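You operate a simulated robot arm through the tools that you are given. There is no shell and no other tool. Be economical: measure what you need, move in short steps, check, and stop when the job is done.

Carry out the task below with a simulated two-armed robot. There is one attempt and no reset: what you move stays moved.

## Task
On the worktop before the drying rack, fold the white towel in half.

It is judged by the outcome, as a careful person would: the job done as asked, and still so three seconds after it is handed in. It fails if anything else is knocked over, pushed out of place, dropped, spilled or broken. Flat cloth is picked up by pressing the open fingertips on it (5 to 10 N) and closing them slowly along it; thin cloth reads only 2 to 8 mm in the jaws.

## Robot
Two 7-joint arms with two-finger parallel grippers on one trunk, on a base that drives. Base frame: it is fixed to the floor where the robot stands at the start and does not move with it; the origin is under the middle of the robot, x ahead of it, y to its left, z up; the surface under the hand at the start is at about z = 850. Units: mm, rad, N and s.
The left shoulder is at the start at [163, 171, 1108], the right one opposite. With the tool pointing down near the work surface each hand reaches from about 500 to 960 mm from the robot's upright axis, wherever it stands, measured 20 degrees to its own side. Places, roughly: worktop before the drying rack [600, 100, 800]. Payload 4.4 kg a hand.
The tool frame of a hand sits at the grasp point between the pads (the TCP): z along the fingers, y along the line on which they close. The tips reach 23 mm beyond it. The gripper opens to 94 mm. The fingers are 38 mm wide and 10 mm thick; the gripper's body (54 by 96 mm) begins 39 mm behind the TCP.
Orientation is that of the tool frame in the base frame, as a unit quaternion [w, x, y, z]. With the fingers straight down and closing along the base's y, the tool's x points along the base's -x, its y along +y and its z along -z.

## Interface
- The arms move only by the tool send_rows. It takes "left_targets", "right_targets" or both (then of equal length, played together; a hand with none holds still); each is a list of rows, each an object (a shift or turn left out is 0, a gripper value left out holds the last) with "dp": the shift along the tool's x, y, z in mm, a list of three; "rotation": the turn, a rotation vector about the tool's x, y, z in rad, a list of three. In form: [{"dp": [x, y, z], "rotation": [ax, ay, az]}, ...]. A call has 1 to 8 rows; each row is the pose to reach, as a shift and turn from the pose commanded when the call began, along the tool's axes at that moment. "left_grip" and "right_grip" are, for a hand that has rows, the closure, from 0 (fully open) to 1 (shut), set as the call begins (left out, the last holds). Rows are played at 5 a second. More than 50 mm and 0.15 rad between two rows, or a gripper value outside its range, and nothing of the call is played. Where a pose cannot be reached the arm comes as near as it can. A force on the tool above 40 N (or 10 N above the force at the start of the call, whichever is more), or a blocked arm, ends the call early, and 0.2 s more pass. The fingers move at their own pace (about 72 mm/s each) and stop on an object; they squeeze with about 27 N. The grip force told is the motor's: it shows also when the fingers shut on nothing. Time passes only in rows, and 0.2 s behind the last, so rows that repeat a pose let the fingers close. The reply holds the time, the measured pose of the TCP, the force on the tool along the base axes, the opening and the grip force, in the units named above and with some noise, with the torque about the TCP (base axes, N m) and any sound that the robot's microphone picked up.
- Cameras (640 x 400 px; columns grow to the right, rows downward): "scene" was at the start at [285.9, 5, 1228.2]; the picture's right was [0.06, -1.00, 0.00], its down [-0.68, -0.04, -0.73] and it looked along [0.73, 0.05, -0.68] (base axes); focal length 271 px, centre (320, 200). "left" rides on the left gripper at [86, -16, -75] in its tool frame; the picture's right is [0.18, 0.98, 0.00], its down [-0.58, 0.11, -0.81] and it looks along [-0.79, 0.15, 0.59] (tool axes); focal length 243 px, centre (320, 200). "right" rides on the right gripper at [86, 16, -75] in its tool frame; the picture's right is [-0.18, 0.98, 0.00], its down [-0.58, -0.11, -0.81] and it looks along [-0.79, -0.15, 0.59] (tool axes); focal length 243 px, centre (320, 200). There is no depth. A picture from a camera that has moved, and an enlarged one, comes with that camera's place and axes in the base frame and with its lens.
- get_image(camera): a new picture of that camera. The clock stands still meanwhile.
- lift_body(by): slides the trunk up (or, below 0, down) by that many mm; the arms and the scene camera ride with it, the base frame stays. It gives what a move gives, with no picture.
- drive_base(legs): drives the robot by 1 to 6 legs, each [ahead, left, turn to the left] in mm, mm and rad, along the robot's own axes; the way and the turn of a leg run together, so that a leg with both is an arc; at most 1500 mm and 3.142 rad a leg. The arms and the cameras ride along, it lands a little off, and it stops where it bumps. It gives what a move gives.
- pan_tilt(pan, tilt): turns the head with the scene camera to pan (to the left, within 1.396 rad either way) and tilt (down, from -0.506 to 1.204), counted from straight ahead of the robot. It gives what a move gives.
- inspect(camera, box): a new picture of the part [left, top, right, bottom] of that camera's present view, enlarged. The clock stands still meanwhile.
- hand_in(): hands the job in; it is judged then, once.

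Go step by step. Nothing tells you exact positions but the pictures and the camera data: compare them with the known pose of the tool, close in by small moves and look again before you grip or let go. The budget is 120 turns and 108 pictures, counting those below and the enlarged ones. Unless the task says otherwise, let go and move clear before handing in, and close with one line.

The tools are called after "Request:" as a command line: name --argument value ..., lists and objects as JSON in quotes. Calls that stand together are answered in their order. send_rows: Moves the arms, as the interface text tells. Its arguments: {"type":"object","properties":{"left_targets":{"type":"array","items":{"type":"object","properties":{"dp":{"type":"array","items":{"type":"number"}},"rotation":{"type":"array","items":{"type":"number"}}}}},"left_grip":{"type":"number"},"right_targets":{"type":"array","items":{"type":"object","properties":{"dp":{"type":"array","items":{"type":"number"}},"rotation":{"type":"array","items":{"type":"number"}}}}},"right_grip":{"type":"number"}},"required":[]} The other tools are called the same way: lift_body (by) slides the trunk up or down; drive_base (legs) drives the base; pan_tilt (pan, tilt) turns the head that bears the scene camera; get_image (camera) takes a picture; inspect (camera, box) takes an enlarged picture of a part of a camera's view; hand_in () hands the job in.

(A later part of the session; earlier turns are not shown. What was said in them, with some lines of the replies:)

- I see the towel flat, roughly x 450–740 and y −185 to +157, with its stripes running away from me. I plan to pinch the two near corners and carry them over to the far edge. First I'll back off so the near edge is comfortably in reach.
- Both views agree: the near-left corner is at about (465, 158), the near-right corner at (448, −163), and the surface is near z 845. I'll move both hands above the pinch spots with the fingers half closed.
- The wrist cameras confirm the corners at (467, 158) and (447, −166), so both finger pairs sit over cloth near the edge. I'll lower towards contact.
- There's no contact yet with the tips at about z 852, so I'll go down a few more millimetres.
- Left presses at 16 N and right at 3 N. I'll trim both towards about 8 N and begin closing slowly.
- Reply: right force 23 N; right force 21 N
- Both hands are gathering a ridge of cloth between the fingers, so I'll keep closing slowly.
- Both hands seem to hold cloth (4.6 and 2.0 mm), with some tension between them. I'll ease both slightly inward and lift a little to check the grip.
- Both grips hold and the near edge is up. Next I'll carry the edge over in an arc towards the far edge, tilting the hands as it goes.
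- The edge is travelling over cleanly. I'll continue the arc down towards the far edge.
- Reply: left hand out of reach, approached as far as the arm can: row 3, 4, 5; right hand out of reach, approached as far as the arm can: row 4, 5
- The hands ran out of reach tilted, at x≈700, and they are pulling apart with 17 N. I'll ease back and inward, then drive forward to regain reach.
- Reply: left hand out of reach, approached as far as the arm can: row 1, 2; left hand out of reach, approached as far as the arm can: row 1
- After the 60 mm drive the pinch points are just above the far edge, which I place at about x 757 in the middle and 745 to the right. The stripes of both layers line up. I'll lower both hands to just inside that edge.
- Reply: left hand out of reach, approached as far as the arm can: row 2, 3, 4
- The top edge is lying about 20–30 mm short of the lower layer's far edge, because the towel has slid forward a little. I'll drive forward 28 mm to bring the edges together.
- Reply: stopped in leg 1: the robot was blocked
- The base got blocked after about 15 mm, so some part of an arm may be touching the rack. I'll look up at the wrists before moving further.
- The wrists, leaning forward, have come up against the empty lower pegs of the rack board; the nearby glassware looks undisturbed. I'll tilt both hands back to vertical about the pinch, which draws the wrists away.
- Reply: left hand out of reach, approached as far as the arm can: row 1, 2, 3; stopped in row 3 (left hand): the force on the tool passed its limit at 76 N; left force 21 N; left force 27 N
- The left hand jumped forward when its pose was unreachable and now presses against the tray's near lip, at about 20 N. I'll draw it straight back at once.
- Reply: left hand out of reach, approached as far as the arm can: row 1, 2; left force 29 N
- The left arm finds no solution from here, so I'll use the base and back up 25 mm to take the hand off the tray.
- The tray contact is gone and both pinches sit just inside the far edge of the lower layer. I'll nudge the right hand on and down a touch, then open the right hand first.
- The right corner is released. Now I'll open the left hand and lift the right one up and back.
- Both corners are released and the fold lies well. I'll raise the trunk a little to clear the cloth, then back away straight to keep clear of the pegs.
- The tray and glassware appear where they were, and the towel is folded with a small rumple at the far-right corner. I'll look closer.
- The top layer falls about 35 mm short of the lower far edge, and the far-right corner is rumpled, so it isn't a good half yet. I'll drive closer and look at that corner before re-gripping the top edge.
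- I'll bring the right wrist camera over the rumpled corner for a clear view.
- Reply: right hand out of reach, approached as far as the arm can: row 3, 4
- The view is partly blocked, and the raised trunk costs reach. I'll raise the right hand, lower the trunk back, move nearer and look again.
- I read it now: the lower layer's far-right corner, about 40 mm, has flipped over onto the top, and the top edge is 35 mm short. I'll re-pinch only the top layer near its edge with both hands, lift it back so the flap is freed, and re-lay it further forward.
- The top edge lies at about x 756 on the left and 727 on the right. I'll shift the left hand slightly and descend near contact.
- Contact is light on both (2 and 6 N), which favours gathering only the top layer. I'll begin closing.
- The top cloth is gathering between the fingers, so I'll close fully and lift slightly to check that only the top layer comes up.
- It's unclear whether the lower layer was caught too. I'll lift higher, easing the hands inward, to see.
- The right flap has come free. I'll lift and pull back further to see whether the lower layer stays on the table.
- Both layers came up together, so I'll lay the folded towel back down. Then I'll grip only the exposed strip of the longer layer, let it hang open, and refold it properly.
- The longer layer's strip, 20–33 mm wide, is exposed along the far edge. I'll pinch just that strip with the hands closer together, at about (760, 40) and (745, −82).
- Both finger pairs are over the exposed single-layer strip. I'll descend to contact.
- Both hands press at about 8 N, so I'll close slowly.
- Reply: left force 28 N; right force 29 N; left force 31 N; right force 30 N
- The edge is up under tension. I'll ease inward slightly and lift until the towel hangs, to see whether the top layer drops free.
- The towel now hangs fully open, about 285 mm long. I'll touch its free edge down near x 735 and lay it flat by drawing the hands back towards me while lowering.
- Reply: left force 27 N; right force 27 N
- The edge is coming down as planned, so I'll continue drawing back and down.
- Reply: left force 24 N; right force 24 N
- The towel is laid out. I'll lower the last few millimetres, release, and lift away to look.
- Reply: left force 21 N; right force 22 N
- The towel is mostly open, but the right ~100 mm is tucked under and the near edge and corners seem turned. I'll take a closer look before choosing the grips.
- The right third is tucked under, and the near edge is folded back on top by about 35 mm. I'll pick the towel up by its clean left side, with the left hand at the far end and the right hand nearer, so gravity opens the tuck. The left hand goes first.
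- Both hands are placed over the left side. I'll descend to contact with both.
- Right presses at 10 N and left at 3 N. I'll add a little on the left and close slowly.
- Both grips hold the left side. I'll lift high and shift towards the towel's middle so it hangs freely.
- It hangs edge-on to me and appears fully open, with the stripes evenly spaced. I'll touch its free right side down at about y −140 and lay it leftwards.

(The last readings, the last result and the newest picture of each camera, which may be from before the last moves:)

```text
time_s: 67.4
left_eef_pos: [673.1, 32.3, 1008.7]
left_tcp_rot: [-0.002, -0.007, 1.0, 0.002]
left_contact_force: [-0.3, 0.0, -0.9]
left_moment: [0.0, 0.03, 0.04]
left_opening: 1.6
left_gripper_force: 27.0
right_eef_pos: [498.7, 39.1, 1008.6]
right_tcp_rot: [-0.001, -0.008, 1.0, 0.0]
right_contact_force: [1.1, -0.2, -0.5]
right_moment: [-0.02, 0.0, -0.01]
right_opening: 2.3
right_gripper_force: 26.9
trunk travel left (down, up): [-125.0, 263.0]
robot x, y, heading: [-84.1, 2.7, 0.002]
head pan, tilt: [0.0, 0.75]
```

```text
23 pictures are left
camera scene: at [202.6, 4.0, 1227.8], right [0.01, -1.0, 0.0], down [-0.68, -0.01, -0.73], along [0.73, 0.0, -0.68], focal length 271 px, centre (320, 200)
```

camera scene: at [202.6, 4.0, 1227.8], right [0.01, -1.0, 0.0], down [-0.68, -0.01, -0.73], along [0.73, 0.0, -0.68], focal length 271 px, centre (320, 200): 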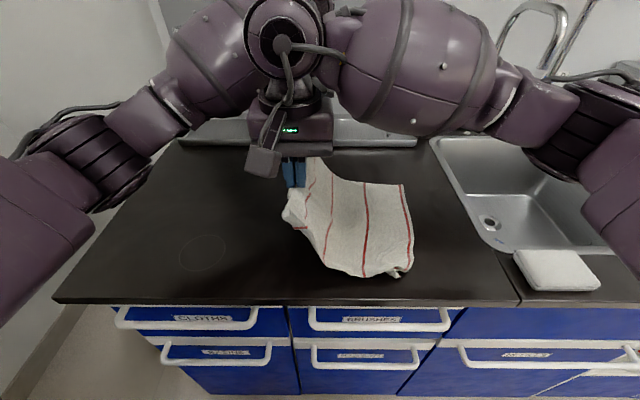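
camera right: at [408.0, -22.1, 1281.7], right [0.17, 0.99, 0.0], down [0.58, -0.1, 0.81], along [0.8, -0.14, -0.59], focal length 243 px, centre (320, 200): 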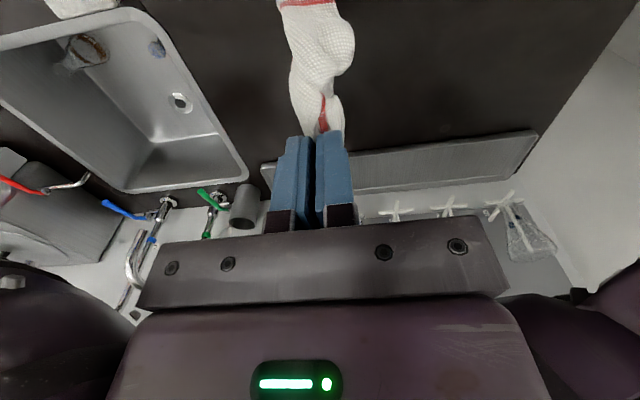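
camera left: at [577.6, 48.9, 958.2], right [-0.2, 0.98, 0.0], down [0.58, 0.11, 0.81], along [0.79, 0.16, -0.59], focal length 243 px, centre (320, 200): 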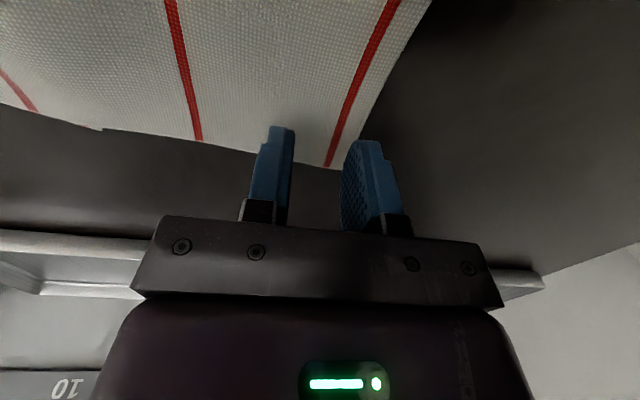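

The right side is laying flat, so I'll continue leftwards and down.

Request:
send_rows --left_targets '[{"dp": [0, 35, 35]}, {"dp": [0, 65, 70]}, {"dp": [0, 88, 100]}, {"dp": [0, 100, 122]}, {"dp": [0, 108, 124]}]' --right_targets '[{"dp": [0, 35, 35]}, {"dp": [0, 65, 70]}, {"dp": [0, 88, 100]}, {"dp": [0, 97, 122]}, {"dp": [0, 103, 124]}]'

Request:
get_image --camera "scene"

```text
time_s: 68.6
left_eef_pos: [668.0, 140.9, 887.7]
left_tcp_rot: [0.001, -0.008, 1.0, 0.002]
left_contact_force: [-0.1, -0.5, -0.3]
left_moment: [-0.01, 0.02, -0.02]
left_opening: 1.6
left_gripper_force: 27.1
right_eef_pos: [497.3, 140.7, 887.6]
right_tcp_rot: [0.001, -0.008, 1.0, 0.0]
right_contact_force: [0.1, 0.1, -0.2]
right_moment: [-0.02, 0.04, 0.03]
right_opening: 2.2
right_gripper_force: 27.1
trunk travel left (down, up): [-125.0, 263.0]
robot x, y, heading: [-86.6, 0.2, 0.008]
head pan, tilt: [0.0, 0.75]
```

```text
22 pictures are left
camera scene: at [200.8, 2.7, 1228.7], right [0.01, -1.0, 0.0], down [-0.68, 0.0, -0.73], along [0.73, 0.0, -0.68], focal length 271 px, centre (320, 200)
```

scene: 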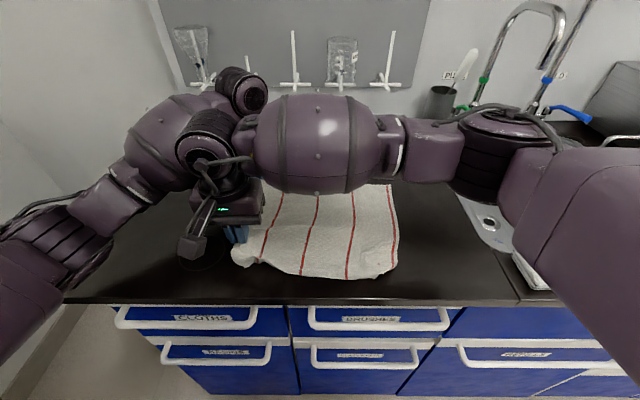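

It's laid out nearly full width. I'll release both, lift, and retreat each hand to its own side to look.

Request:
send_rows --left_targets '[{"dp": [0, 0, 5]}, {"dp": [0, 0, 5]}, {"dp": [0, 0, 5]}, {"dp": [0, 0, -40]}, {"dp": [0, 15, -80]}, {"dp": [0, 45, -110]}, {"dp": [30, 80, -110]}, {"dp": [60, 115, -110]}]' --right_targets '[{"dp": [0, 0, 5]}, {"dp": [0, 0, 5]}, {"dp": [0, 0, 5]}, {"dp": [0, 0, -40]}, {"dp": [0, -15, -80]}, {"dp": [0, -55, -105]}, {"dp": [0, -100, -110]}, {"dp": [0, -145, -110]}]' --left_grip 0.57 --right_grip 0.57

Request:
send_rows --left_targets '[{"dp": [40, 0, 0]}, {"dp": [80, 0, 0]}, {"dp": [120, 0, 0]}, {"dp": [140, 0, 0]}, {"dp": [140, 0, 0]}, {"dp": [140, 0, 0]}]' --right_targets '[{"dp": [0, -45, 0]}, {"dp": [10, -90, 0]}, {"dp": [20, -135, 0]}, {"dp": [30, -180, 0]}, {"dp": [35, -220, 0]}, {"dp": [40, -250, 0]}]'

Request:
inspect --camera "scene" --box '[160, 110, 480, 310]'

```text
time_s: 70.4
left_eef_pos: [604.5, 253.6, 996.8]
left_tcp_rot: [0.002, -0.007, 1.0, 0.002]
left_contact_force: [-0.1, -0.2, 0.0]
left_moment: [-0.02, 0.0, 0.01]
left_opening: 40.4
left_gripper_force: 0.2
right_eef_pos: [498.5, -3.1, 998.5]
right_tcp_rot: [0.0, -0.008, 1.0, 0.0]
right_contact_force: [-0.6, -0.1, 0.2]
right_moment: [0.02, 0.01, -0.01]
right_opening: 40.0
right_gripper_force: 0.2
trunk travel left (down, up): [-125.0, 263.0]
robot x, y, heading: [-84.6, -2.2, 0.01]
head pan, tilt: [0.0, 0.75]
```

```text
time_s: 71.8
left_eef_pos: [464.8, 252.2, 996.3]
left_tcp_rot: [0.001, -0.009, 1.0, 0.002]
left_contact_force: [0.2, -0.8, 0.5]
left_moment: [0.0, 0.04, 0.02]
left_opening: 40.5
left_gripper_force: 0.1
right_eef_pos: [460.9, -252.0, 997.7]
right_tcp_rot: [0.0, -0.008, 1.0, -0.001]
right_contact_force: [-0.1, 0.6, -0.2]
right_moment: [0.0, 0.02, 0.02]
right_opening: 40.4
right_gripper_force: 0.0
trunk travel left (down, up): [-125.0, 263.0]
robot x, y, heading: [-84.2, 2.4, 0.006]
head pan, tilt: [0.0, 0.75]
```

```text
2.00 times, centred on (320, 210) of scene
camera zoom: at [200.8, 2.3, 1228.6], right [0.01, -1.0, 0.0], down [-0.68, 0.0, -0.73], along [0.73, 0.01, -0.68], focal length 542 px, centre (320, 180)
```

zoom: 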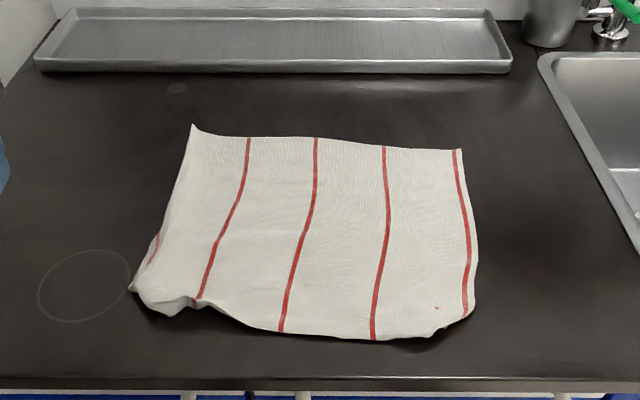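

Now the towel is spread out with a clean far edge, and only the near edge is turned under a little. I'll pinch the two far corners, let it hang so the near edge opens, then fold it in one motion.

Request:
send_rows --left_targets '[{"dp": [-35, -10, 0]}, {"dp": [-70, -30, 0]}, {"dp": [-105, -55, 0]}, {"dp": [-140, -80, 15]}, {"dp": [-175, -110, 35]}, {"dp": [-208, -137, 60]}, {"dp": [-208, -137, 92]}]' --right_targets '[{"dp": [-30, 15, 0]}, {"dp": [-62, 35, 0]}, {"dp": [-95, 60, 0]}, {"dp": [-125, 85, 15]}, {"dp": [-155, 115, 35]}, {"dp": [-186, 142, 60]}, {"dp": [-186, 142, 94]}]' --left_grip 0.66 --right_grip 0.66

Request:
get_image --camera "left"

Request:
get_image --camera "right"

```text
refused: row 5 steps farther than a row can; nothing moved
```

```text
20 pictures are left
camera left: at [378.6, 234.1, 1071.3], right [-0.2, 0.98, 0.0], down [0.58, 0.11, 0.81], along [0.79, 0.16, -0.59], focal length 243 px, centre (320, 200)
```

left: 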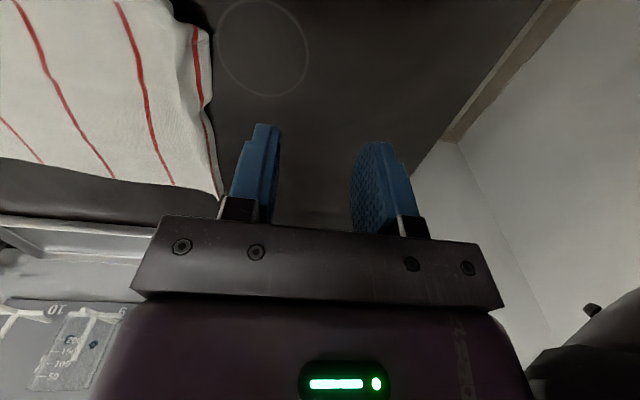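

```text
19 pictures are left
camera right: at [373.6, -237.0, 1072.7], right [0.17, 0.99, 0.0], down [0.58, -0.1, 0.81], along [0.79, -0.14, -0.59], focal length 243 px, centre (320, 200)
```

right: 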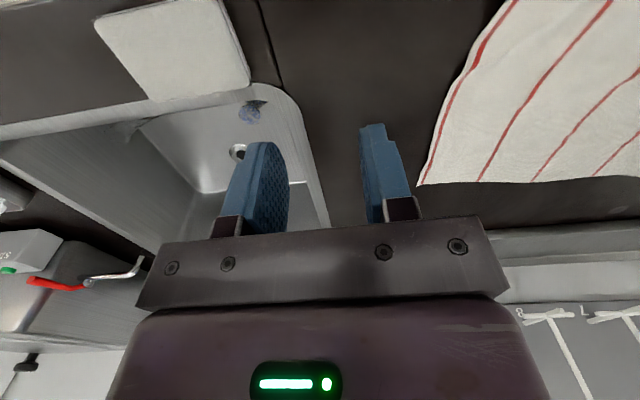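

That step was too long for one row, so I'll send it in smaller steps.

Request:
send_rows --left_targets '[{"dp": [-35, -20, 0]}, {"dp": [-70, -43, 0]}, {"dp": [-105, -66, 0]}, {"dp": [-140, -90, 5]}, {"dp": [-175, -114, 15]}, {"dp": [-208, -137, 30]}, {"dp": [-208, -137, 65]}, {"dp": [-208, -137, 92]}]' --right_targets '[{"dp": [-30, 20, 0]}, {"dp": [-62, 44, 0]}, {"dp": [-94, 68, 0]}, {"dp": [-125, 92, 5]}, {"dp": [-155, 117, 15]}, {"dp": [-186, 142, 30]}, {"dp": [-186, 142, 65]}, {"dp": [-186, 142, 94]}]' --left_grip 0.66 --right_grip 0.66

Request:
get_image --camera "left"

Request:
get_image --camera "right"

```text
time_s: 73.6
left_eef_pos: [677.7, 117.5, 901.7]
left_tcp_rot: [0.0, -0.007, 1.0, 0.002]
left_contact_force: [-0.1, -0.5, -0.2]
left_moment: [0.02, 0.0, 0.03]
left_opening: 31.9
left_gripper_force: 0.0
right_eef_pos: [646.1, -109.7, 901.5]
right_tcp_rot: [-0.001, -0.007, 1.0, 0.0]
right_contact_force: [0.8, 0.6, 0.0]
right_moment: [0.03, 0.05, -0.03]
right_opening: 31.9
right_gripper_force: 0.0
trunk travel left (down, up): [-125.0, 263.0]
robot x, y, heading: [-82.4, 3.0, 0.004]
head pan, tilt: [0.0, 0.75]
```

```text
18 pictures are left
camera left: at [591.7, 99.6, 976.6], right [-0.2, 0.98, 0.0], down [0.58, 0.11, 0.81], along [0.79, 0.16, -0.59], focal length 243 px, centre (320, 200)
```

left: 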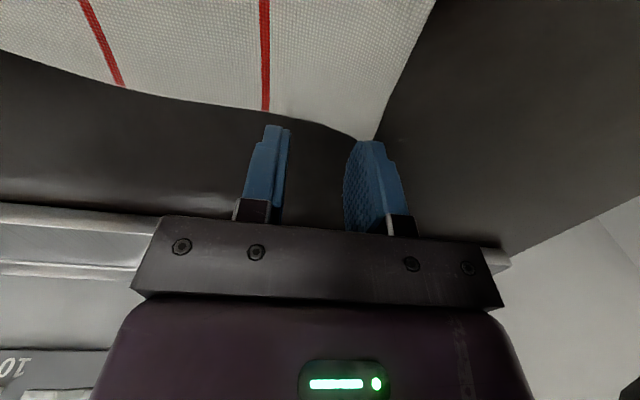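

```text
17 pictures are left
camera right: at [558.3, -94.1, 976.3], right [0.17, 0.99, 0.0], down [0.58, -0.1, 0.81], along [0.79, -0.14, -0.59], focal length 243 px, centre (320, 200)
```

right: 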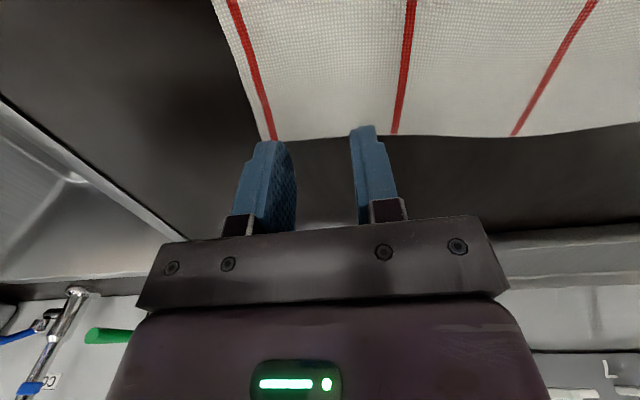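

The fingers sit about 8–14 mm inside the far edge. A small shift on the left, then down to contact.

Request:
send_rows --left_targets '[{"dp": [5, 0, 10]}, {"dp": [5, 0, 20]}, {"dp": [5, 0, 25]}]' --right_targets '[{"dp": [-2, 0, 10]}, {"dp": [-2, 0, 20]}, {"dp": [-2, 0, 25]}]'

Request:
send_rows --left_targets '[{"dp": [0, 0, 1.5]}]' --right_targets '[{"dp": [0, 0, 1.5]}]'

Request:
send_rows --left_targets '[{"dp": [0, 0, 1]}]' --right_targets '[{"dp": [0, 0, 1]}]'

```text
time_s: 74.4
left_eef_pos: [672.3, 117.9, 879.2]
left_tcp_rot: [0.0, -0.009, 1.0, 0.002]
left_contact_force: [-0.6, 0.7, -1.1]
left_moment: [-0.02, 0.03, 0.03]
left_opening: 32.2
left_gripper_force: 0.0
right_eef_pos: [649.0, -107.6, 878.7]
right_tcp_rot: [-0.001, -0.006, 1.0, -0.001]
right_contact_force: [0.3, 0.7, 1.0]
right_moment: [0.02, 0.0, -0.03]
right_opening: 32.1
right_gripper_force: 0.1
trunk travel left (down, up): [-125.0, 263.0]
robot x, y, heading: [-85.4, -0.5, 0.005]
head pan, tilt: [0.0, 0.75]
```

```text
time_s: 74.8
left_eef_pos: [673.0, 119.7, 877.0]
left_tcp_rot: [0.0, -0.008, 1.0, 0.003]
left_contact_force: [-0.5, 0.0, -0.7]
left_moment: [0.03, 0.02, -0.02]
left_opening: 32.2
left_gripper_force: 0.1
right_eef_pos: [649.3, -109.4, 876.4]
right_tcp_rot: [0.0, -0.008, 1.0, 0.0]
right_contact_force: [0.6, 0.5, 0.1]
right_moment: [-0.04, 0.0, -0.01]
right_opening: 31.9
right_gripper_force: 0.0
trunk travel left (down, up): [-125.0, 263.0]
robot x, y, heading: [-82.4, 0.3, 0.005]
head pan, tilt: [0.0, 0.75]
```

```text
time_s: 75.2
left_eef_pos: [673.4, 117.2, 877.0]
left_tcp_rot: [0.0, -0.008, 1.0, 0.001]
left_contact_force: [-0.1, -0.2, -0.2]
left_moment: [0.03, 0.0, -0.02]
left_opening: 32.0
left_gripper_force: 0.0
right_eef_pos: [648.9, -109.6, 875.7]
right_tcp_rot: [0.0, -0.007, 1.0, 0.0]
right_contact_force: [0.2, -0.4, -0.3]
right_moment: [-0.02, 0.0, 0.01]
right_opening: 32.0
right_gripper_force: 0.1
trunk travel left (down, up): [-125.0, 263.0]
robot x, y, heading: [-83.7, -0.6, 0.007]
head pan, tilt: [0.0, 0.75]
```

Request:
send_rows --left_targets '[{"dp": [0, 0, 1]}, {"dp": [0, 0, 1.5]}]' --right_targets '[{"dp": [0, 0, 1]}, {"dp": [0, 0, 1.5]}]'

Request:
send_rows --left_targets '[{"dp": [0, 0, 1]}]' --right_targets '[{"dp": [0, 0, 1]}]'

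```text
time_s: 75.8
left_eef_pos: [672.7, 117.2, 875.5]
left_tcp_rot: [0.001, -0.007, 1.0, 0.002]
left_contact_force: [-0.7, 0.4, 0.4]
left_moment: [0.02, 0.01, -0.01]
left_opening: 31.6
left_gripper_force: 0.0
right_eef_pos: [647.9, -109.1, 874.6]
right_tcp_rot: [0.0, -0.007, 1.0, -0.001]
right_contact_force: [0.7, -0.3, 0.5]
right_moment: [-0.05, -0.04, 0.0]
right_opening: 31.9
right_gripper_force: 0.1
trunk travel left (down, up): [-125.0, 263.0]
robot x, y, heading: [-86.2, 1.0, 0.005]
head pan, tilt: [0.0, 0.75]
```

```text
time_s: 76.2
left_eef_pos: [671.3, 117.6, 876.0]
left_tcp_rot: [0.0, -0.007, 1.0, 0.002]
left_contact_force: [0.1, 0.8, -0.3]
left_moment: [-0.02, -0.02, 0.02]
left_opening: 32.1
left_gripper_force: 0.1
right_eef_pos: [648.4, -109.5, 874.4]
right_tcp_rot: [0.001, -0.007, 1.0, 0.0]
right_contact_force: [1.2, -1.2, 5.2]
right_moment: [-0.07, -0.03, 0.03]
right_opening: 31.9
right_gripper_force: 0.1
trunk travel left (down, up): [-125.0, 263.0]
robot x, y, heading: [-90.4, 1.9, 0.01]
head pan, tilt: [0.0, 0.75]
```

Request:
send_rows --left_targets '[{"dp": [0, 0, 1.2]}]' --right_targets '[{"dp": [0, 0, 0.4]}]'

Request:
send_rows --left_targets '[{"dp": [0, 0, 1]}]' --right_targets '[{"dp": [0, 0, 0]}]'

```text
time_s: 76.6
left_eef_pos: [671.3, 117.0, 874.1]
left_tcp_rot: [0.001, -0.008, 1.0, 0.002]
left_contact_force: [0.7, 0.6, 1.4]
left_moment: [-0.01, 0.04, 0.03]
left_opening: 31.9
left_gripper_force: 0.0
right_eef_pos: [647.3, -108.8, 873.8]
right_tcp_rot: [0.0, -0.007, 1.0, -0.001]
right_contact_force: [2.4, -1.8, 7.9]
right_moment: [-0.07, -0.08, 0.0]
right_opening: 31.9
right_gripper_force: 0.1
trunk travel left (down, up): [-125.0, 263.0]
robot x, y, heading: [-86.1, 0.4, 0.006]
head pan, tilt: [0.0, 0.75]
```

```text
time_s: 77.0
left_eef_pos: [671.0, 118.2, 874.5]
left_tcp_rot: [0.001, -0.007, 1.0, 0.002]
left_contact_force: [1.7, 0.8, 7.2]
left_moment: [-0.11, -0.02, -0.01]
left_opening: 31.9
left_gripper_force: 0.0
right_eef_pos: [647.2, -108.4, 873.7]
right_tcp_rot: [0.001, -0.008, 1.0, 0.0]
right_contact_force: [1.3, -0.9, 6.3]
right_moment: [0.0, -0.06, 0.0]
right_opening: 32.1
right_gripper_force: 0.0
trunk travel left (down, up): [-125.0, 263.0]
robot x, y, heading: [-83.9, 0.3, 0.002]
head pan, tilt: [0.0, 0.75]
```

Both press at about 7 N, so I'll close slowly.

Request:
send_rows --left_targets '[{"dp": [0, 0, 0]}]' --right_targets '[{"dp": [0, 0, 0]}]' --left_grip 0.75 --right_grip 0.75

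Request:
send_rows --left_targets '[{"dp": [0, 0, 0]}]' --right_targets '[{"dp": [0, 0, 0]}]' --left_grip 0.85 --right_grip 0.85

Request:
send_rows --left_targets '[{"dp": [0, 0, 0]}]' --right_targets '[{"dp": [0, 0, 0]}]' --left_grip 0.93 --right_grip 0.93

Request:
send_rows --left_targets '[{"dp": [0, 0, 0]}, {"dp": [0, 0, 0]}, {"dp": [0, -3, -10]}, {"dp": [0, -4, -30]}]' --right_targets '[{"dp": [0, 0, 0]}, {"dp": [0, 0, 0]}, {"dp": [0, 3, -10]}, {"dp": [0, 4, -30]}]' --left_grip 1 --right_grip 1

Request:
get_image --camera "scene"

```text
time_s: 77.4
left_eef_pos: [670.2, 117.6, 874.0]
left_tcp_rot: [0.002, -0.007, 1.0, 0.002]
left_contact_force: [0.0, 0.3, 9.0]
left_moment: [-0.1, 0.04, -0.04]
left_opening: 23.2
left_gripper_force: 0.2
right_eef_pos: [647.5, -108.5, 874.5]
right_tcp_rot: [0.0, -0.008, 1.0, 0.001]
right_contact_force: [-0.6, 1.9, 7.6]
right_moment: [0.06, -0.02, 0.02]
right_opening: 22.8
right_gripper_force: 0.0
trunk travel left (down, up): [-125.0, 263.0]
robot x, y, heading: [-87.7, 3.9, 0.006]
head pan, tilt: [0.0, 0.75]
```

```text
time_s: 77.8
left_eef_pos: [669.7, 116.8, 873.3]
left_tcp_rot: [0.002, -0.007, 1.0, 0.002]
left_contact_force: [-0.4, -1.9, 9.9]
left_moment: [-0.14, 0.05, -0.02]
left_opening: 14.3
left_gripper_force: 0.1
right_eef_pos: [647.6, -108.1, 873.7]
right_tcp_rot: [0.001, -0.008, 1.0, 0.0]
right_contact_force: [0.6, 1.4, 7.6]
right_moment: [0.04, -0.04, 0.0]
right_opening: 13.8
right_gripper_force: 0.1
trunk travel left (down, up): [-125.0, 263.0]
robot x, y, heading: [-89.0, 1.7, 0.007]
head pan, tilt: [0.0, 0.75]
```

```text
time_s: 78.2
left_eef_pos: [670.7, 117.1, 874.6]
left_tcp_rot: [0.001, -0.007, 1.0, 0.002]
left_contact_force: [-1.6, -9.9, 11.5]
left_moment: [-0.33, 0.08, 0.09]
left_opening: 6.8
left_gripper_force: 6.5
right_eef_pos: [647.5, -107.7, 873.9]
right_tcp_rot: [0.0, -0.008, 1.0, 0.0]
right_contact_force: [1.1, 8.0, 6.0]
right_moment: [0.19, 0.0, -0.01]
right_opening: 6.7
right_gripper_force: 5.9
trunk travel left (down, up): [-125.0, 263.0]
robot x, y, heading: [-89.0, 0.7, 0.009]
head pan, tilt: [0.0, 0.75]
```

```text
time_s: 79.2
left_eef_pos: [669.7, 113.7, 903.7]
left_tcp_rot: [0.001, -0.008, 1.0, 0.003]
left_contact_force: [-0.9, -9.9, 0.1]
left_moment: [-0.25, -0.01, 0.04]
left_opening: 1.6
left_gripper_force: 27.3
right_eef_pos: [645.8, -104.0, 903.5]
right_tcp_rot: [0.0, -0.007, 1.0, -0.001]
right_contact_force: [1.0, 9.6, -0.1]
right_moment: [0.23, -0.01, -0.05]
right_opening: 1.7
right_gripper_force: 26.6
trunk travel left (down, up): [-125.0, 263.0]
robot x, y, heading: [-83.6, 1.9, 0.01]
head pan, tilt: [0.0, 0.75]
```

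```text
16 pictures are left
camera scene: at [200.0, 2.6, 1228.9], right [0.01, -1.0, 0.0], down [-0.68, 0.0, -0.73], along [0.73, 0.0, -0.68], focal length 271 px, centre (320, 200)
```

scene: 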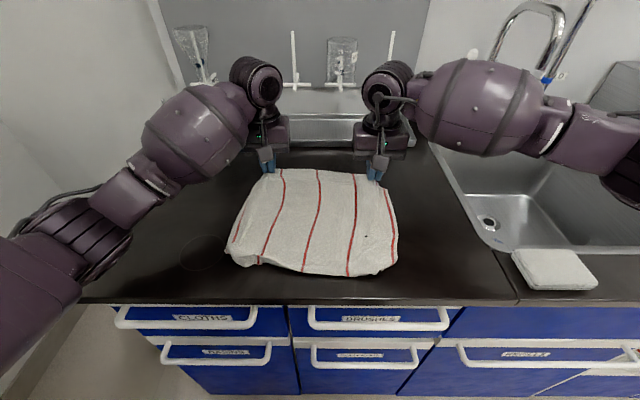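

Both far corners are held. I'll raise the towel until it hangs free and bring the hands level.

Request:
send_rows --left_targets '[{"dp": [12, 0, -36]}, {"dp": [25, 0, -72]}, {"dp": [40, 0, -108]}, {"dp": [55, 0, -144]}, {"dp": [70, 0, -180]}, {"dp": [82, 0, -214]}, {"dp": [92, 0, -248]}, {"dp": [95, 0, -285]}]' --right_targets '[{"dp": [10, 0, -36]}, {"dp": [20, 0, -72]}, {"dp": [30, 0, -108]}, {"dp": [42, 0, -144]}, {"dp": [54, 0, -180]}, {"dp": [64, 0, -214]}, {"dp": [70, 0, -248]}, {"dp": [72, 0, -285]}]'

Request:
get_image --camera "scene"

```text
time_s: 81.0
left_eef_pos: [574.3, 111.3, 1188.6]
left_tcp_rot: [0.002, -0.007, 1.0, 0.002]
left_contact_force: [0.1, -3.2, -0.3]
left_moment: [-0.07, 0.0, 0.04]
left_opening: 2.0
left_gripper_force: 26.7
right_eef_pos: [573.7, -105.5, 1191.3]
right_tcp_rot: [0.002, -0.008, 1.0, 0.0]
right_contact_force: [-0.8, 4.1, 0.3]
right_moment: [0.07, -0.04, 0.0]
right_opening: 1.6
right_gripper_force: 26.9
trunk travel left (down, up): [-125.0, 263.0]
robot x, y, heading: [-83.0, 0.3, 0.012]
head pan, tilt: [0.0, 0.75]
```

```text
15 pictures are left
camera scene: at [198.5, 2.5, 1229.6], right [0.01, -1.0, 0.0], down [-0.68, 0.0, -0.73], along [0.73, 0.0, -0.68], focal length 271 px, centre (320, 200)
```

scene: 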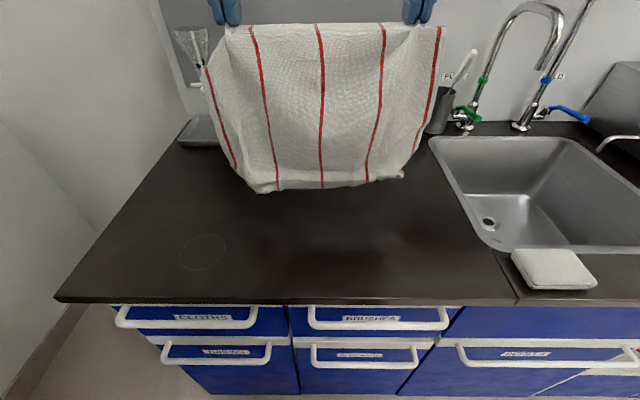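

It hangs straight and open, held near both top corners. I'll touch the free edge down near x 535 and lay the lower half away from me.

Request:
send_rows --left_targets '[{"dp": [20, 0, 20]}, {"dp": [39, 0, 44]}, {"dp": [35, 0, 62]}, {"dp": [8, 0, 92]}, {"dp": [-20, 0, 122]}, {"dp": [-48, 0, 152]}, {"dp": [-75, 0, 176]}, {"dp": [-92, 0, 190]}]' --right_targets '[{"dp": [20, 0, 20]}, {"dp": [39, 0, 44]}, {"dp": [35, 0, 62]}, {"dp": [8, 0, 92]}, {"dp": [-20, 0, 122]}, {"dp": [-48, 0, 152]}, {"dp": [-75, 0, 176]}, {"dp": [-92, 0, 190]}]'

Request:
get_image --camera "scene"

```text
time_s: 82.8
left_eef_pos: [668.8, 114.5, 995.9]
left_tcp_rot: [0.0, -0.007, 1.0, 0.002]
left_contact_force: [0.9, -5.2, 0.2]
left_moment: [-0.14, 0.02, 0.06]
left_opening: 1.8
left_gripper_force: 27.2
right_eef_pos: [668.0, -102.4, 996.7]
right_tcp_rot: [-0.001, -0.008, 1.0, 0.0]
right_contact_force: [-0.7, 4.6, -0.7]
right_moment: [0.08, 0.0, 0.0]
right_opening: 1.9
right_gripper_force: 26.8
trunk travel left (down, up): [-125.0, 263.0]
robot x, y, heading: [-82.9, 1.1, 0.005]
head pan, tilt: [0.0, 0.75]
```

```text
14 pictures are left
camera scene: at [202.0, 2.6, 1228.1], right [0.01, -1.0, 0.0], down [-0.68, 0.0, -0.73], along [0.73, 0.0, -0.68], focal length 271 px, centre (320, 200)
```

scene: 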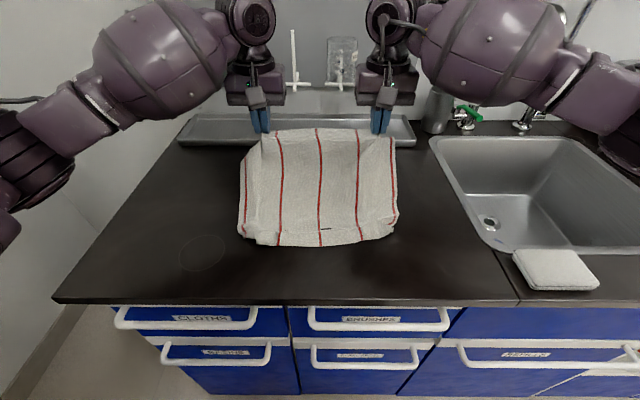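

The lower half is laid with its near edge at about x 500. I'll check that edge closely before folding over it.

Request:
inspect --camera "scene" --box '[225, 150, 415, 265]'

```text
3.37 times, centred on (320, 208) of scene
camera zoom: at [202.0, 2.6, 1228.1], right [0.01, -1.0, 0.0], down [-0.68, 0.0, -0.73], along [0.73, 0.0, -0.68], focal length 913 px, centre (320, 175)
```

zoom: 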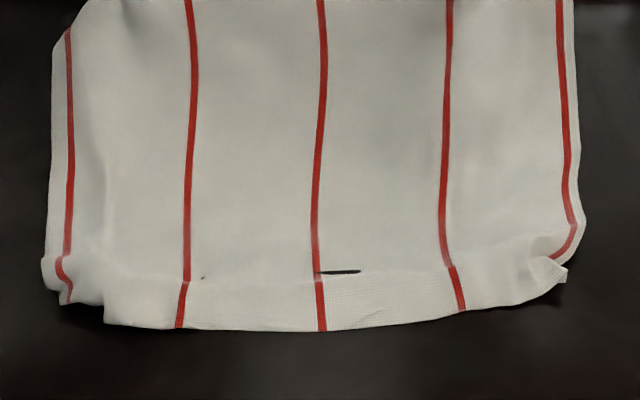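

The near edge is still turned back about 30 mm on its upper side. I'll lift it again, land it far and drag it towards me, so friction on the underside rolls that hem open.

Request:
send_rows --left_targets '[{"dp": [15, 0, -40]}, {"dp": [20, 0, -80]}, {"dp": [10, 0, -120]}, {"dp": [-5, 0, -160]}, {"dp": [-20, 0, -198]}, {"dp": [-22, 0, -198]}]' --right_targets '[{"dp": [15, 0, -40]}, {"dp": [20, 0, -80]}, {"dp": [10, 0, -120]}, {"dp": [-5, 0, -160]}, {"dp": [-20, 0, -198]}, {"dp": [-22, 0, -198]}]'

Request:
get_image --camera "scene"

```text
time_s: 84.2
left_eef_pos: [692.2, 112.3, 1194.0]
left_tcp_rot: [-0.002, -0.007, 1.0, 0.003]
left_contact_force: [0.0, -1.6, -1.0]
left_moment: [0.0, 0.02, 0.0]
left_opening: 1.8
left_gripper_force: 27.1
right_eef_pos: [691.4, -101.4, 1191.8]
right_tcp_rot: [-0.001, -0.008, 1.0, -0.001]
right_contact_force: [0.0, 0.9, -1.0]
right_moment: [0.04, 0.01, 0.02]
right_opening: 1.7
right_gripper_force: 27.6
trunk travel left (down, up): [-125.0, 263.0]
robot x, y, heading: [-83.7, 0.3, 0.004]
head pan, tilt: [0.0, 0.75]
```

```text
12 pictures are left
camera scene: at [203.0, 2.6, 1227.5], right [0.01, -1.0, 0.0], down [-0.68, 0.0, -0.73], along [0.73, 0.0, -0.68], focal length 271 px, centre (320, 200)
```

scene: 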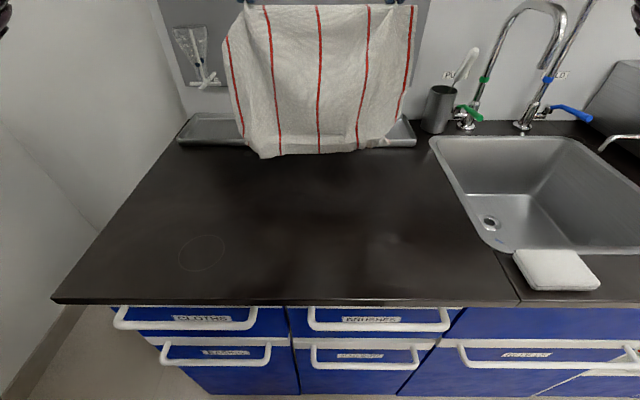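

Hanging, it is fully open at 273 mm, so the hem only curls on landing. I'll land it while moving towards me so the edge trails flat, stopping with half laid down.

Request:
send_rows --left_targets '[{"dp": [15, 0, 20]}, {"dp": [35, 0, 45]}, {"dp": [62, 0, 72]}, {"dp": [92, 0, 100]}, {"dp": [122, 0, 127]}, {"dp": [152, 0, 151]}, {"dp": [180, 0, 173]}, {"dp": [202, 0, 190]}]' --right_targets '[{"dp": [15, 0, 20]}, {"dp": [35, 0, 45]}, {"dp": [62, 0, 72]}, {"dp": [92, 0, 100]}, {"dp": [122, 0, 127]}, {"dp": [152, 0, 151]}, {"dp": [180, 0, 173]}, {"dp": [202, 0, 190]}]'

Request:
get_image --camera "scene"

Request:
get_image --camera "right"

```text
time_s: 86.0
left_eef_pos: [488.3, 111.6, 1004.3]
left_tcp_rot: [-0.001, -0.008, 1.0, 0.002]
left_contact_force: [0.5, -7.3, 0.3]
left_moment: [-0.17, -0.02, 0.05]
left_opening: 1.6
left_gripper_force: 27.6
right_eef_pos: [490.0, -107.4, 1005.6]
right_tcp_rot: [-0.001, -0.007, 1.0, 0.001]
right_contact_force: [-0.3, 6.6, 1.2]
right_moment: [0.16, 0.05, -0.04]
right_opening: 1.9
right_gripper_force: 26.2
trunk travel left (down, up): [-125.0, 263.0]
robot x, y, heading: [-86.4, -4.6, 0.012]
head pan, tilt: [0.0, 0.75]
```

```text
11 pictures are left
camera scene: at [201.5, 2.7, 1228.3], right [0.01, -1.0, 0.0], down [-0.68, 0.0, -0.73], along [0.73, 0.0, -0.68], focal length 271 px, centre (320, 200)
```

scene: 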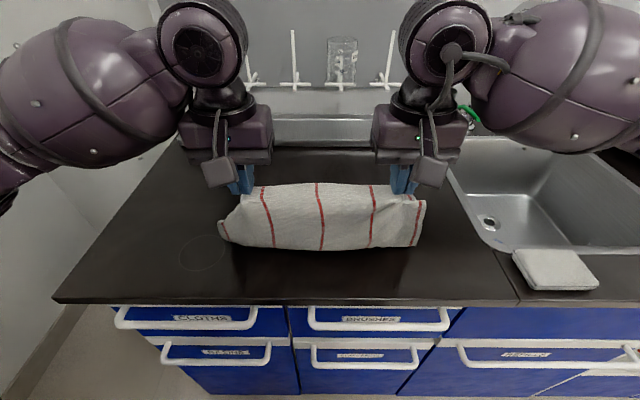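

```text
10 pictures are left
camera right: at [401.8, -92.4, 1080.8], right [0.17, 0.99, 0.0], down [0.58, -0.1, 0.81], along [0.79, -0.14, -0.59], focal length 243 px, centre (320, 200)
```

right: 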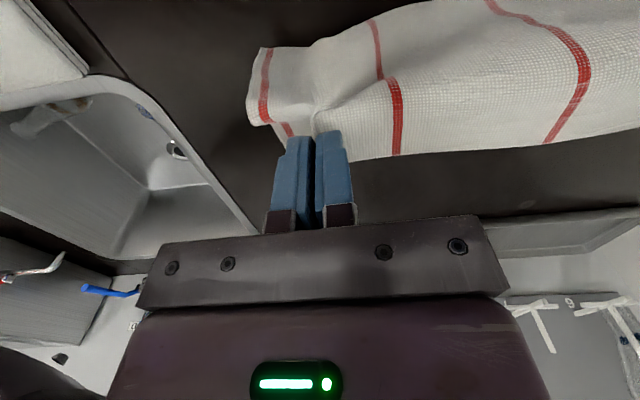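

The free edge lies flat at x≈635 with the second half rising from a crease near x 490. Now I'll carry the held edge over and down onto it.

Request:
send_rows --left_targets '[{"dp": [-28, 0, 2]}, {"dp": [-58, 0, 15]}, {"dp": [-88, 0, 40]}, {"dp": [-113, 0, 72]}, {"dp": [-132, 0, 100]}, {"dp": [-139, 0, 118]}, {"dp": [-139, 0, 120]}]' --right_targets '[{"dp": [-28, 0, 2]}, {"dp": [-58, 0, 15]}, {"dp": [-88, 0, 40]}, {"dp": [-113, 0, 72]}, {"dp": [-130, 0, 100]}, {"dp": [-137, 0, 118]}, {"dp": [-137, 0, 121]}]'

Request:
get_image --camera "left"

Request:
get_image --camera "right"

```text
time_s: 87.6
left_eef_pos: [628.8, 113.5, 884.4]
left_tcp_rot: [0.001, -0.007, 1.0, 0.003]
left_contact_force: [0.4, -8.0, -0.4]
left_moment: [-0.17, 0.01, 0.07]
left_opening: 1.6
left_gripper_force: 26.9
right_eef_pos: [624.5, -105.0, 885.5]
right_tcp_rot: [0.0, -0.007, 1.0, 0.0]
right_contact_force: [-0.2, 8.4, 1.4]
right_moment: [0.18, 0.01, -0.03]
right_opening: 1.8
right_gripper_force: 26.8
trunk travel left (down, up): [-125.0, 263.0]
robot x, y, heading: [-86.6, 1.7, 0.006]
head pan, tilt: [0.0, 0.75]
```

```text
9 pictures are left
camera left: at [542.5, 95.8, 960.0], right [-0.2, 0.98, 0.0], down [0.58, 0.11, 0.81], along [0.79, 0.16, -0.59], focal length 243 px, centre (320, 200)
```

left: 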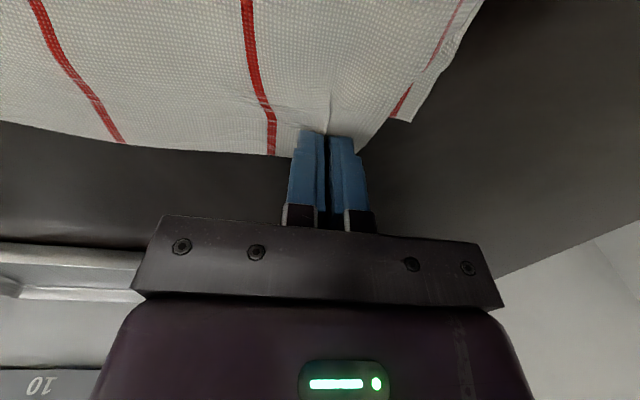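

```text
8 pictures are left
camera right: at [536.6, -90.7, 961.3], right [0.17, 0.99, 0.0], down [0.58, -0.1, 0.81], along [0.79, -0.14, -0.59], focal length 243 px, centre (320, 200)
```

right: 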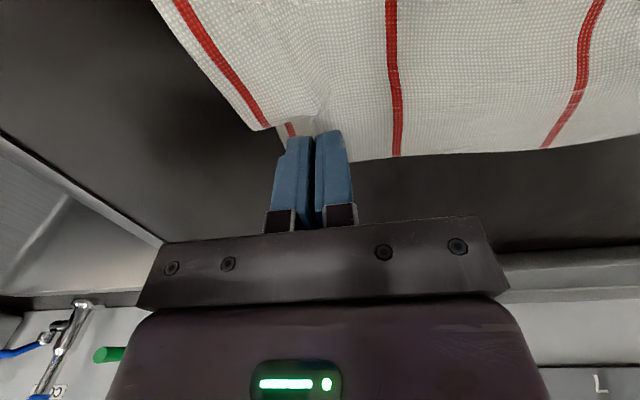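

The held edge covers the lower one and overshoots it by about 10–15 mm at the corners. I'll ease back 12 mm, lower, and release.

Request:
send_rows --left_targets '[{"dp": [6, 0, 2]}, {"dp": [12, 0, 5]}, {"dp": [12, 0, 6]}]' --right_targets '[{"dp": [6, 0, 2]}, {"dp": [11, 0, 5]}, {"dp": [11, 0, 7]}]'

Request:
send_rows --left_targets '[{"dp": [0, 0, 0]}, {"dp": [0, 0, 0]}, {"dp": [0, 0, 0]}, {"dp": [0, 0, -30]}, {"dp": [0, 0, -70]}, {"dp": [0, 30, -100]}, {"dp": [0, 70, -115]}, {"dp": [0, 115, -120]}]' --right_targets '[{"dp": [0, 0, 0]}, {"dp": [0, 0, 0]}, {"dp": [0, 0, 0]}, {"dp": [0, 0, -30]}, {"dp": [0, 0, -70]}, {"dp": [0, -30, -100]}, {"dp": [0, -70, -115]}, {"dp": [0, -115, -120]}]' --left_grip 0.6 --right_grip 0.6

Request:
inspect --camera "scene" --box '[210, 130, 450, 280]'

```text
time_s: 88.4
left_eef_pos: [618.0, 112.3, 878.2]
left_tcp_rot: [0.0, -0.007, 1.0, 0.003]
left_contact_force: [1.0, -7.3, -0.6]
left_moment: [-0.13, 0.0, 0.08]
left_opening: 1.9
left_gripper_force: 26.7
right_eef_pos: [615.1, -104.9, 878.4]
right_tcp_rot: [-0.001, -0.006, 1.0, -0.001]
right_contact_force: [-0.2, 7.0, 0.9]
right_moment: [0.18, -0.04, 0.01]
right_opening: 1.9
right_gripper_force: 26.3
trunk travel left (down, up): [-125.0, 263.0]
robot x, y, heading: [-82.8, 3.4, 0.01]
head pan, tilt: [0.0, 0.75]
```

```text
time_s: 90.2
left_eef_pos: [614.5, 226.0, 1003.3]
left_tcp_rot: [0.001, -0.008, 1.0, 0.002]
left_contact_force: [-0.6, 0.3, 0.9]
left_moment: [0.04, -0.02, 0.03]
left_opening: 37.6
left_gripper_force: 0.0
right_eef_pos: [615.3, -217.7, 999.9]
right_tcp_rot: [0.0, -0.008, 1.0, 0.0]
right_contact_force: [-0.4, 0.0, 0.2]
right_moment: [0.03, -0.02, -0.01]
right_opening: 37.6
right_gripper_force: 0.0
trunk travel left (down, up): [-125.0, 263.0]
robot x, y, heading: [-85.8, -0.4, 0.005]
head pan, tilt: [0.0, 0.75]
```

```text
2.67 times, centred on (330, 205) of scene
camera zoom: at [200.6, 2.6, 1228.6], right [0.01, -1.0, 0.0], down [-0.68, 0.0, -0.73], along [0.73, 0.0, -0.68], focal length 723 px, centre (293, 187)
```

zoom: 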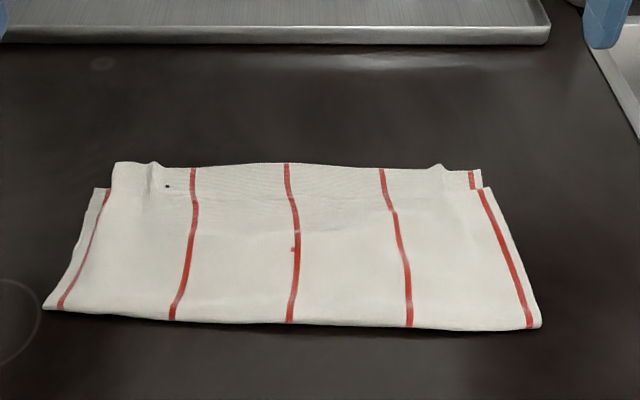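

That's a much neater fold. I'll look more closely at the far edge, where a faint line may be the top layer's edge.

Request:
inspect --camera "scene" --box '[245, 183, 400, 225]'

```text
4.13 times, centred on (322, 204) of scene
camera zoom: at [200.6, 2.6, 1228.6], right [0.01, -1.0, 0.0], down [-0.68, 0.0, -0.73], along [0.73, 0.0, -0.68], focal length 1119 px, centre (310, 184)
```

zoom: 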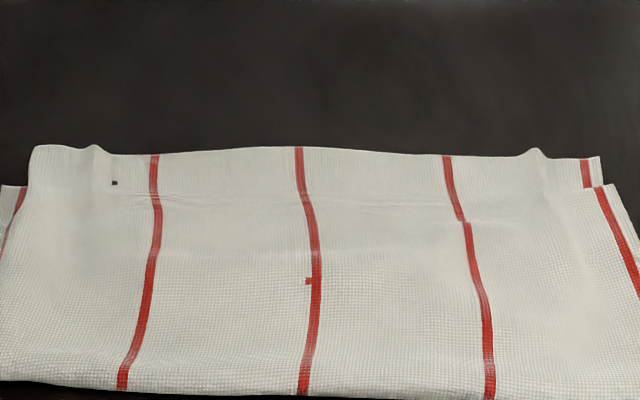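

The released gathers sit right at the far edge, so the top edge reaches it. One wrist view should confirm how the two edges line up.

Request:
get_image --camera "right"

Request:
get_image --camera "left"

```text
5 pictures are left
camera right: at [527.8, -202.9, 1074.5], right [0.17, 0.99, 0.0], down [0.58, -0.1, 0.81], along [0.79, -0.14, -0.59], focal length 243 px, centre (320, 200)
```

right: 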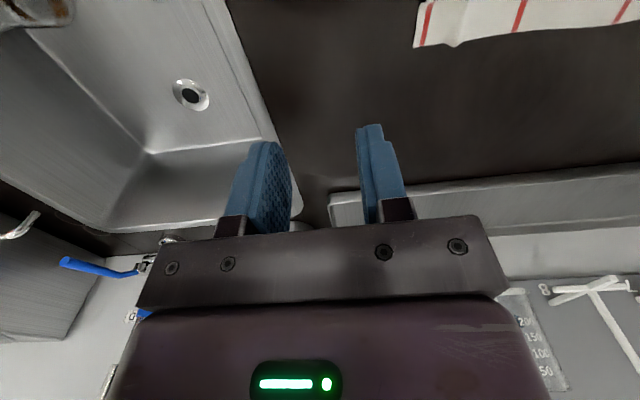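

```text
4 pictures are left
camera left: at [528.7, 208.8, 1076.8], right [-0.2, 0.98, 0.0], down [0.58, 0.11, 0.81], along [0.79, 0.16, -0.59], focal length 243 px, centre (320, 200)
```

left: 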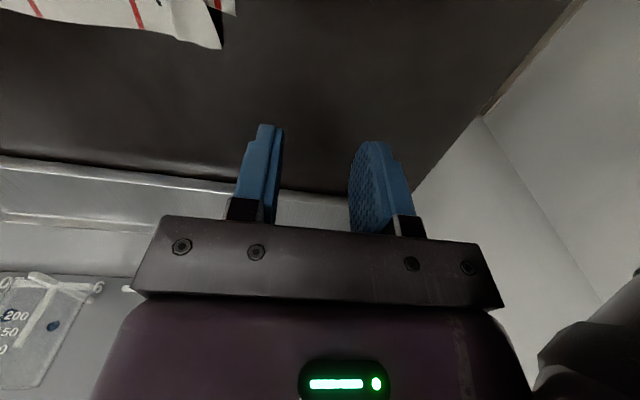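

The layers cover each other, with the top overhanging the lower edge by about 20–25 mm at the left. I'll back the robot clear and take a last look.

Request:
drive_base --legs '[[-150, 0, 0]]'

Request:
get_image --camera "scene"

```text
time_s: 91.6
left_eef_pos: [465.9, 225.1, 1000.6]
left_tcp_rot: [0.0, -0.008, 1.0, 0.003]
left_contact_force: [-0.8, 0.4, 0.3]
left_moment: [0.01, -0.01, 0.0]
left_opening: 37.6
left_gripper_force: 0.0
right_eef_pos: [466.4, -217.7, 999.5]
right_tcp_rot: [0.0, -0.007, 1.0, 0.001]
right_contact_force: [-0.4, 0.7, -0.1]
right_moment: [-0.01, 0.0, 0.0]
right_opening: 37.5
right_gripper_force: 0.1
trunk travel left (down, up): [-125.0, 263.0]
robot x, y, heading: [-234.4, -0.3, 0.006]
head pan, tilt: [0.0, 0.75]
```

```text
3 pictures are left
camera scene: at [51.0, 1.8, 1228.4], right [0.01, -1.0, 0.0], down [-0.68, -0.01, -0.73], along [0.73, 0.01, -0.68], focal length 271 px, centre (320, 200)
```

scene: 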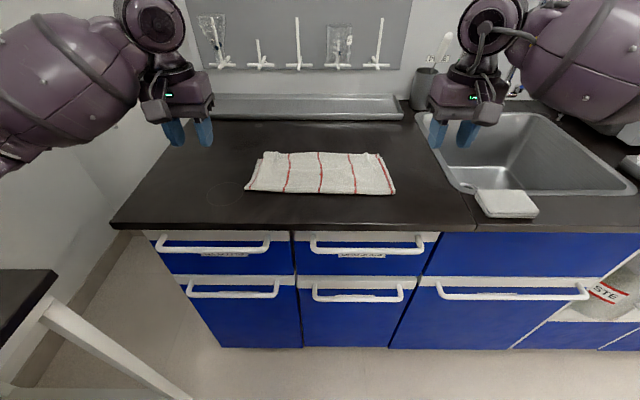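

The towel lies folded in half on the worktop before the rack. The tray, rack glassware, cup and the cloth by the sink look in place, and both hands are clear, so I'm handing in.

Request:
hand_in

```text
The job is handed in.
```

The white towel is folded in half on the worktop in front of the drying rack. The top layer overhangs the lower edge by about 20–25 mm at the left, and probably by a similar amount in the middle. While working, an arm bumped the rack (probably its empty pegs) and the left hand pressed on the tray's near lip. Nothing was knocked over, and the tray and glassware look in place to within a few millimetres.
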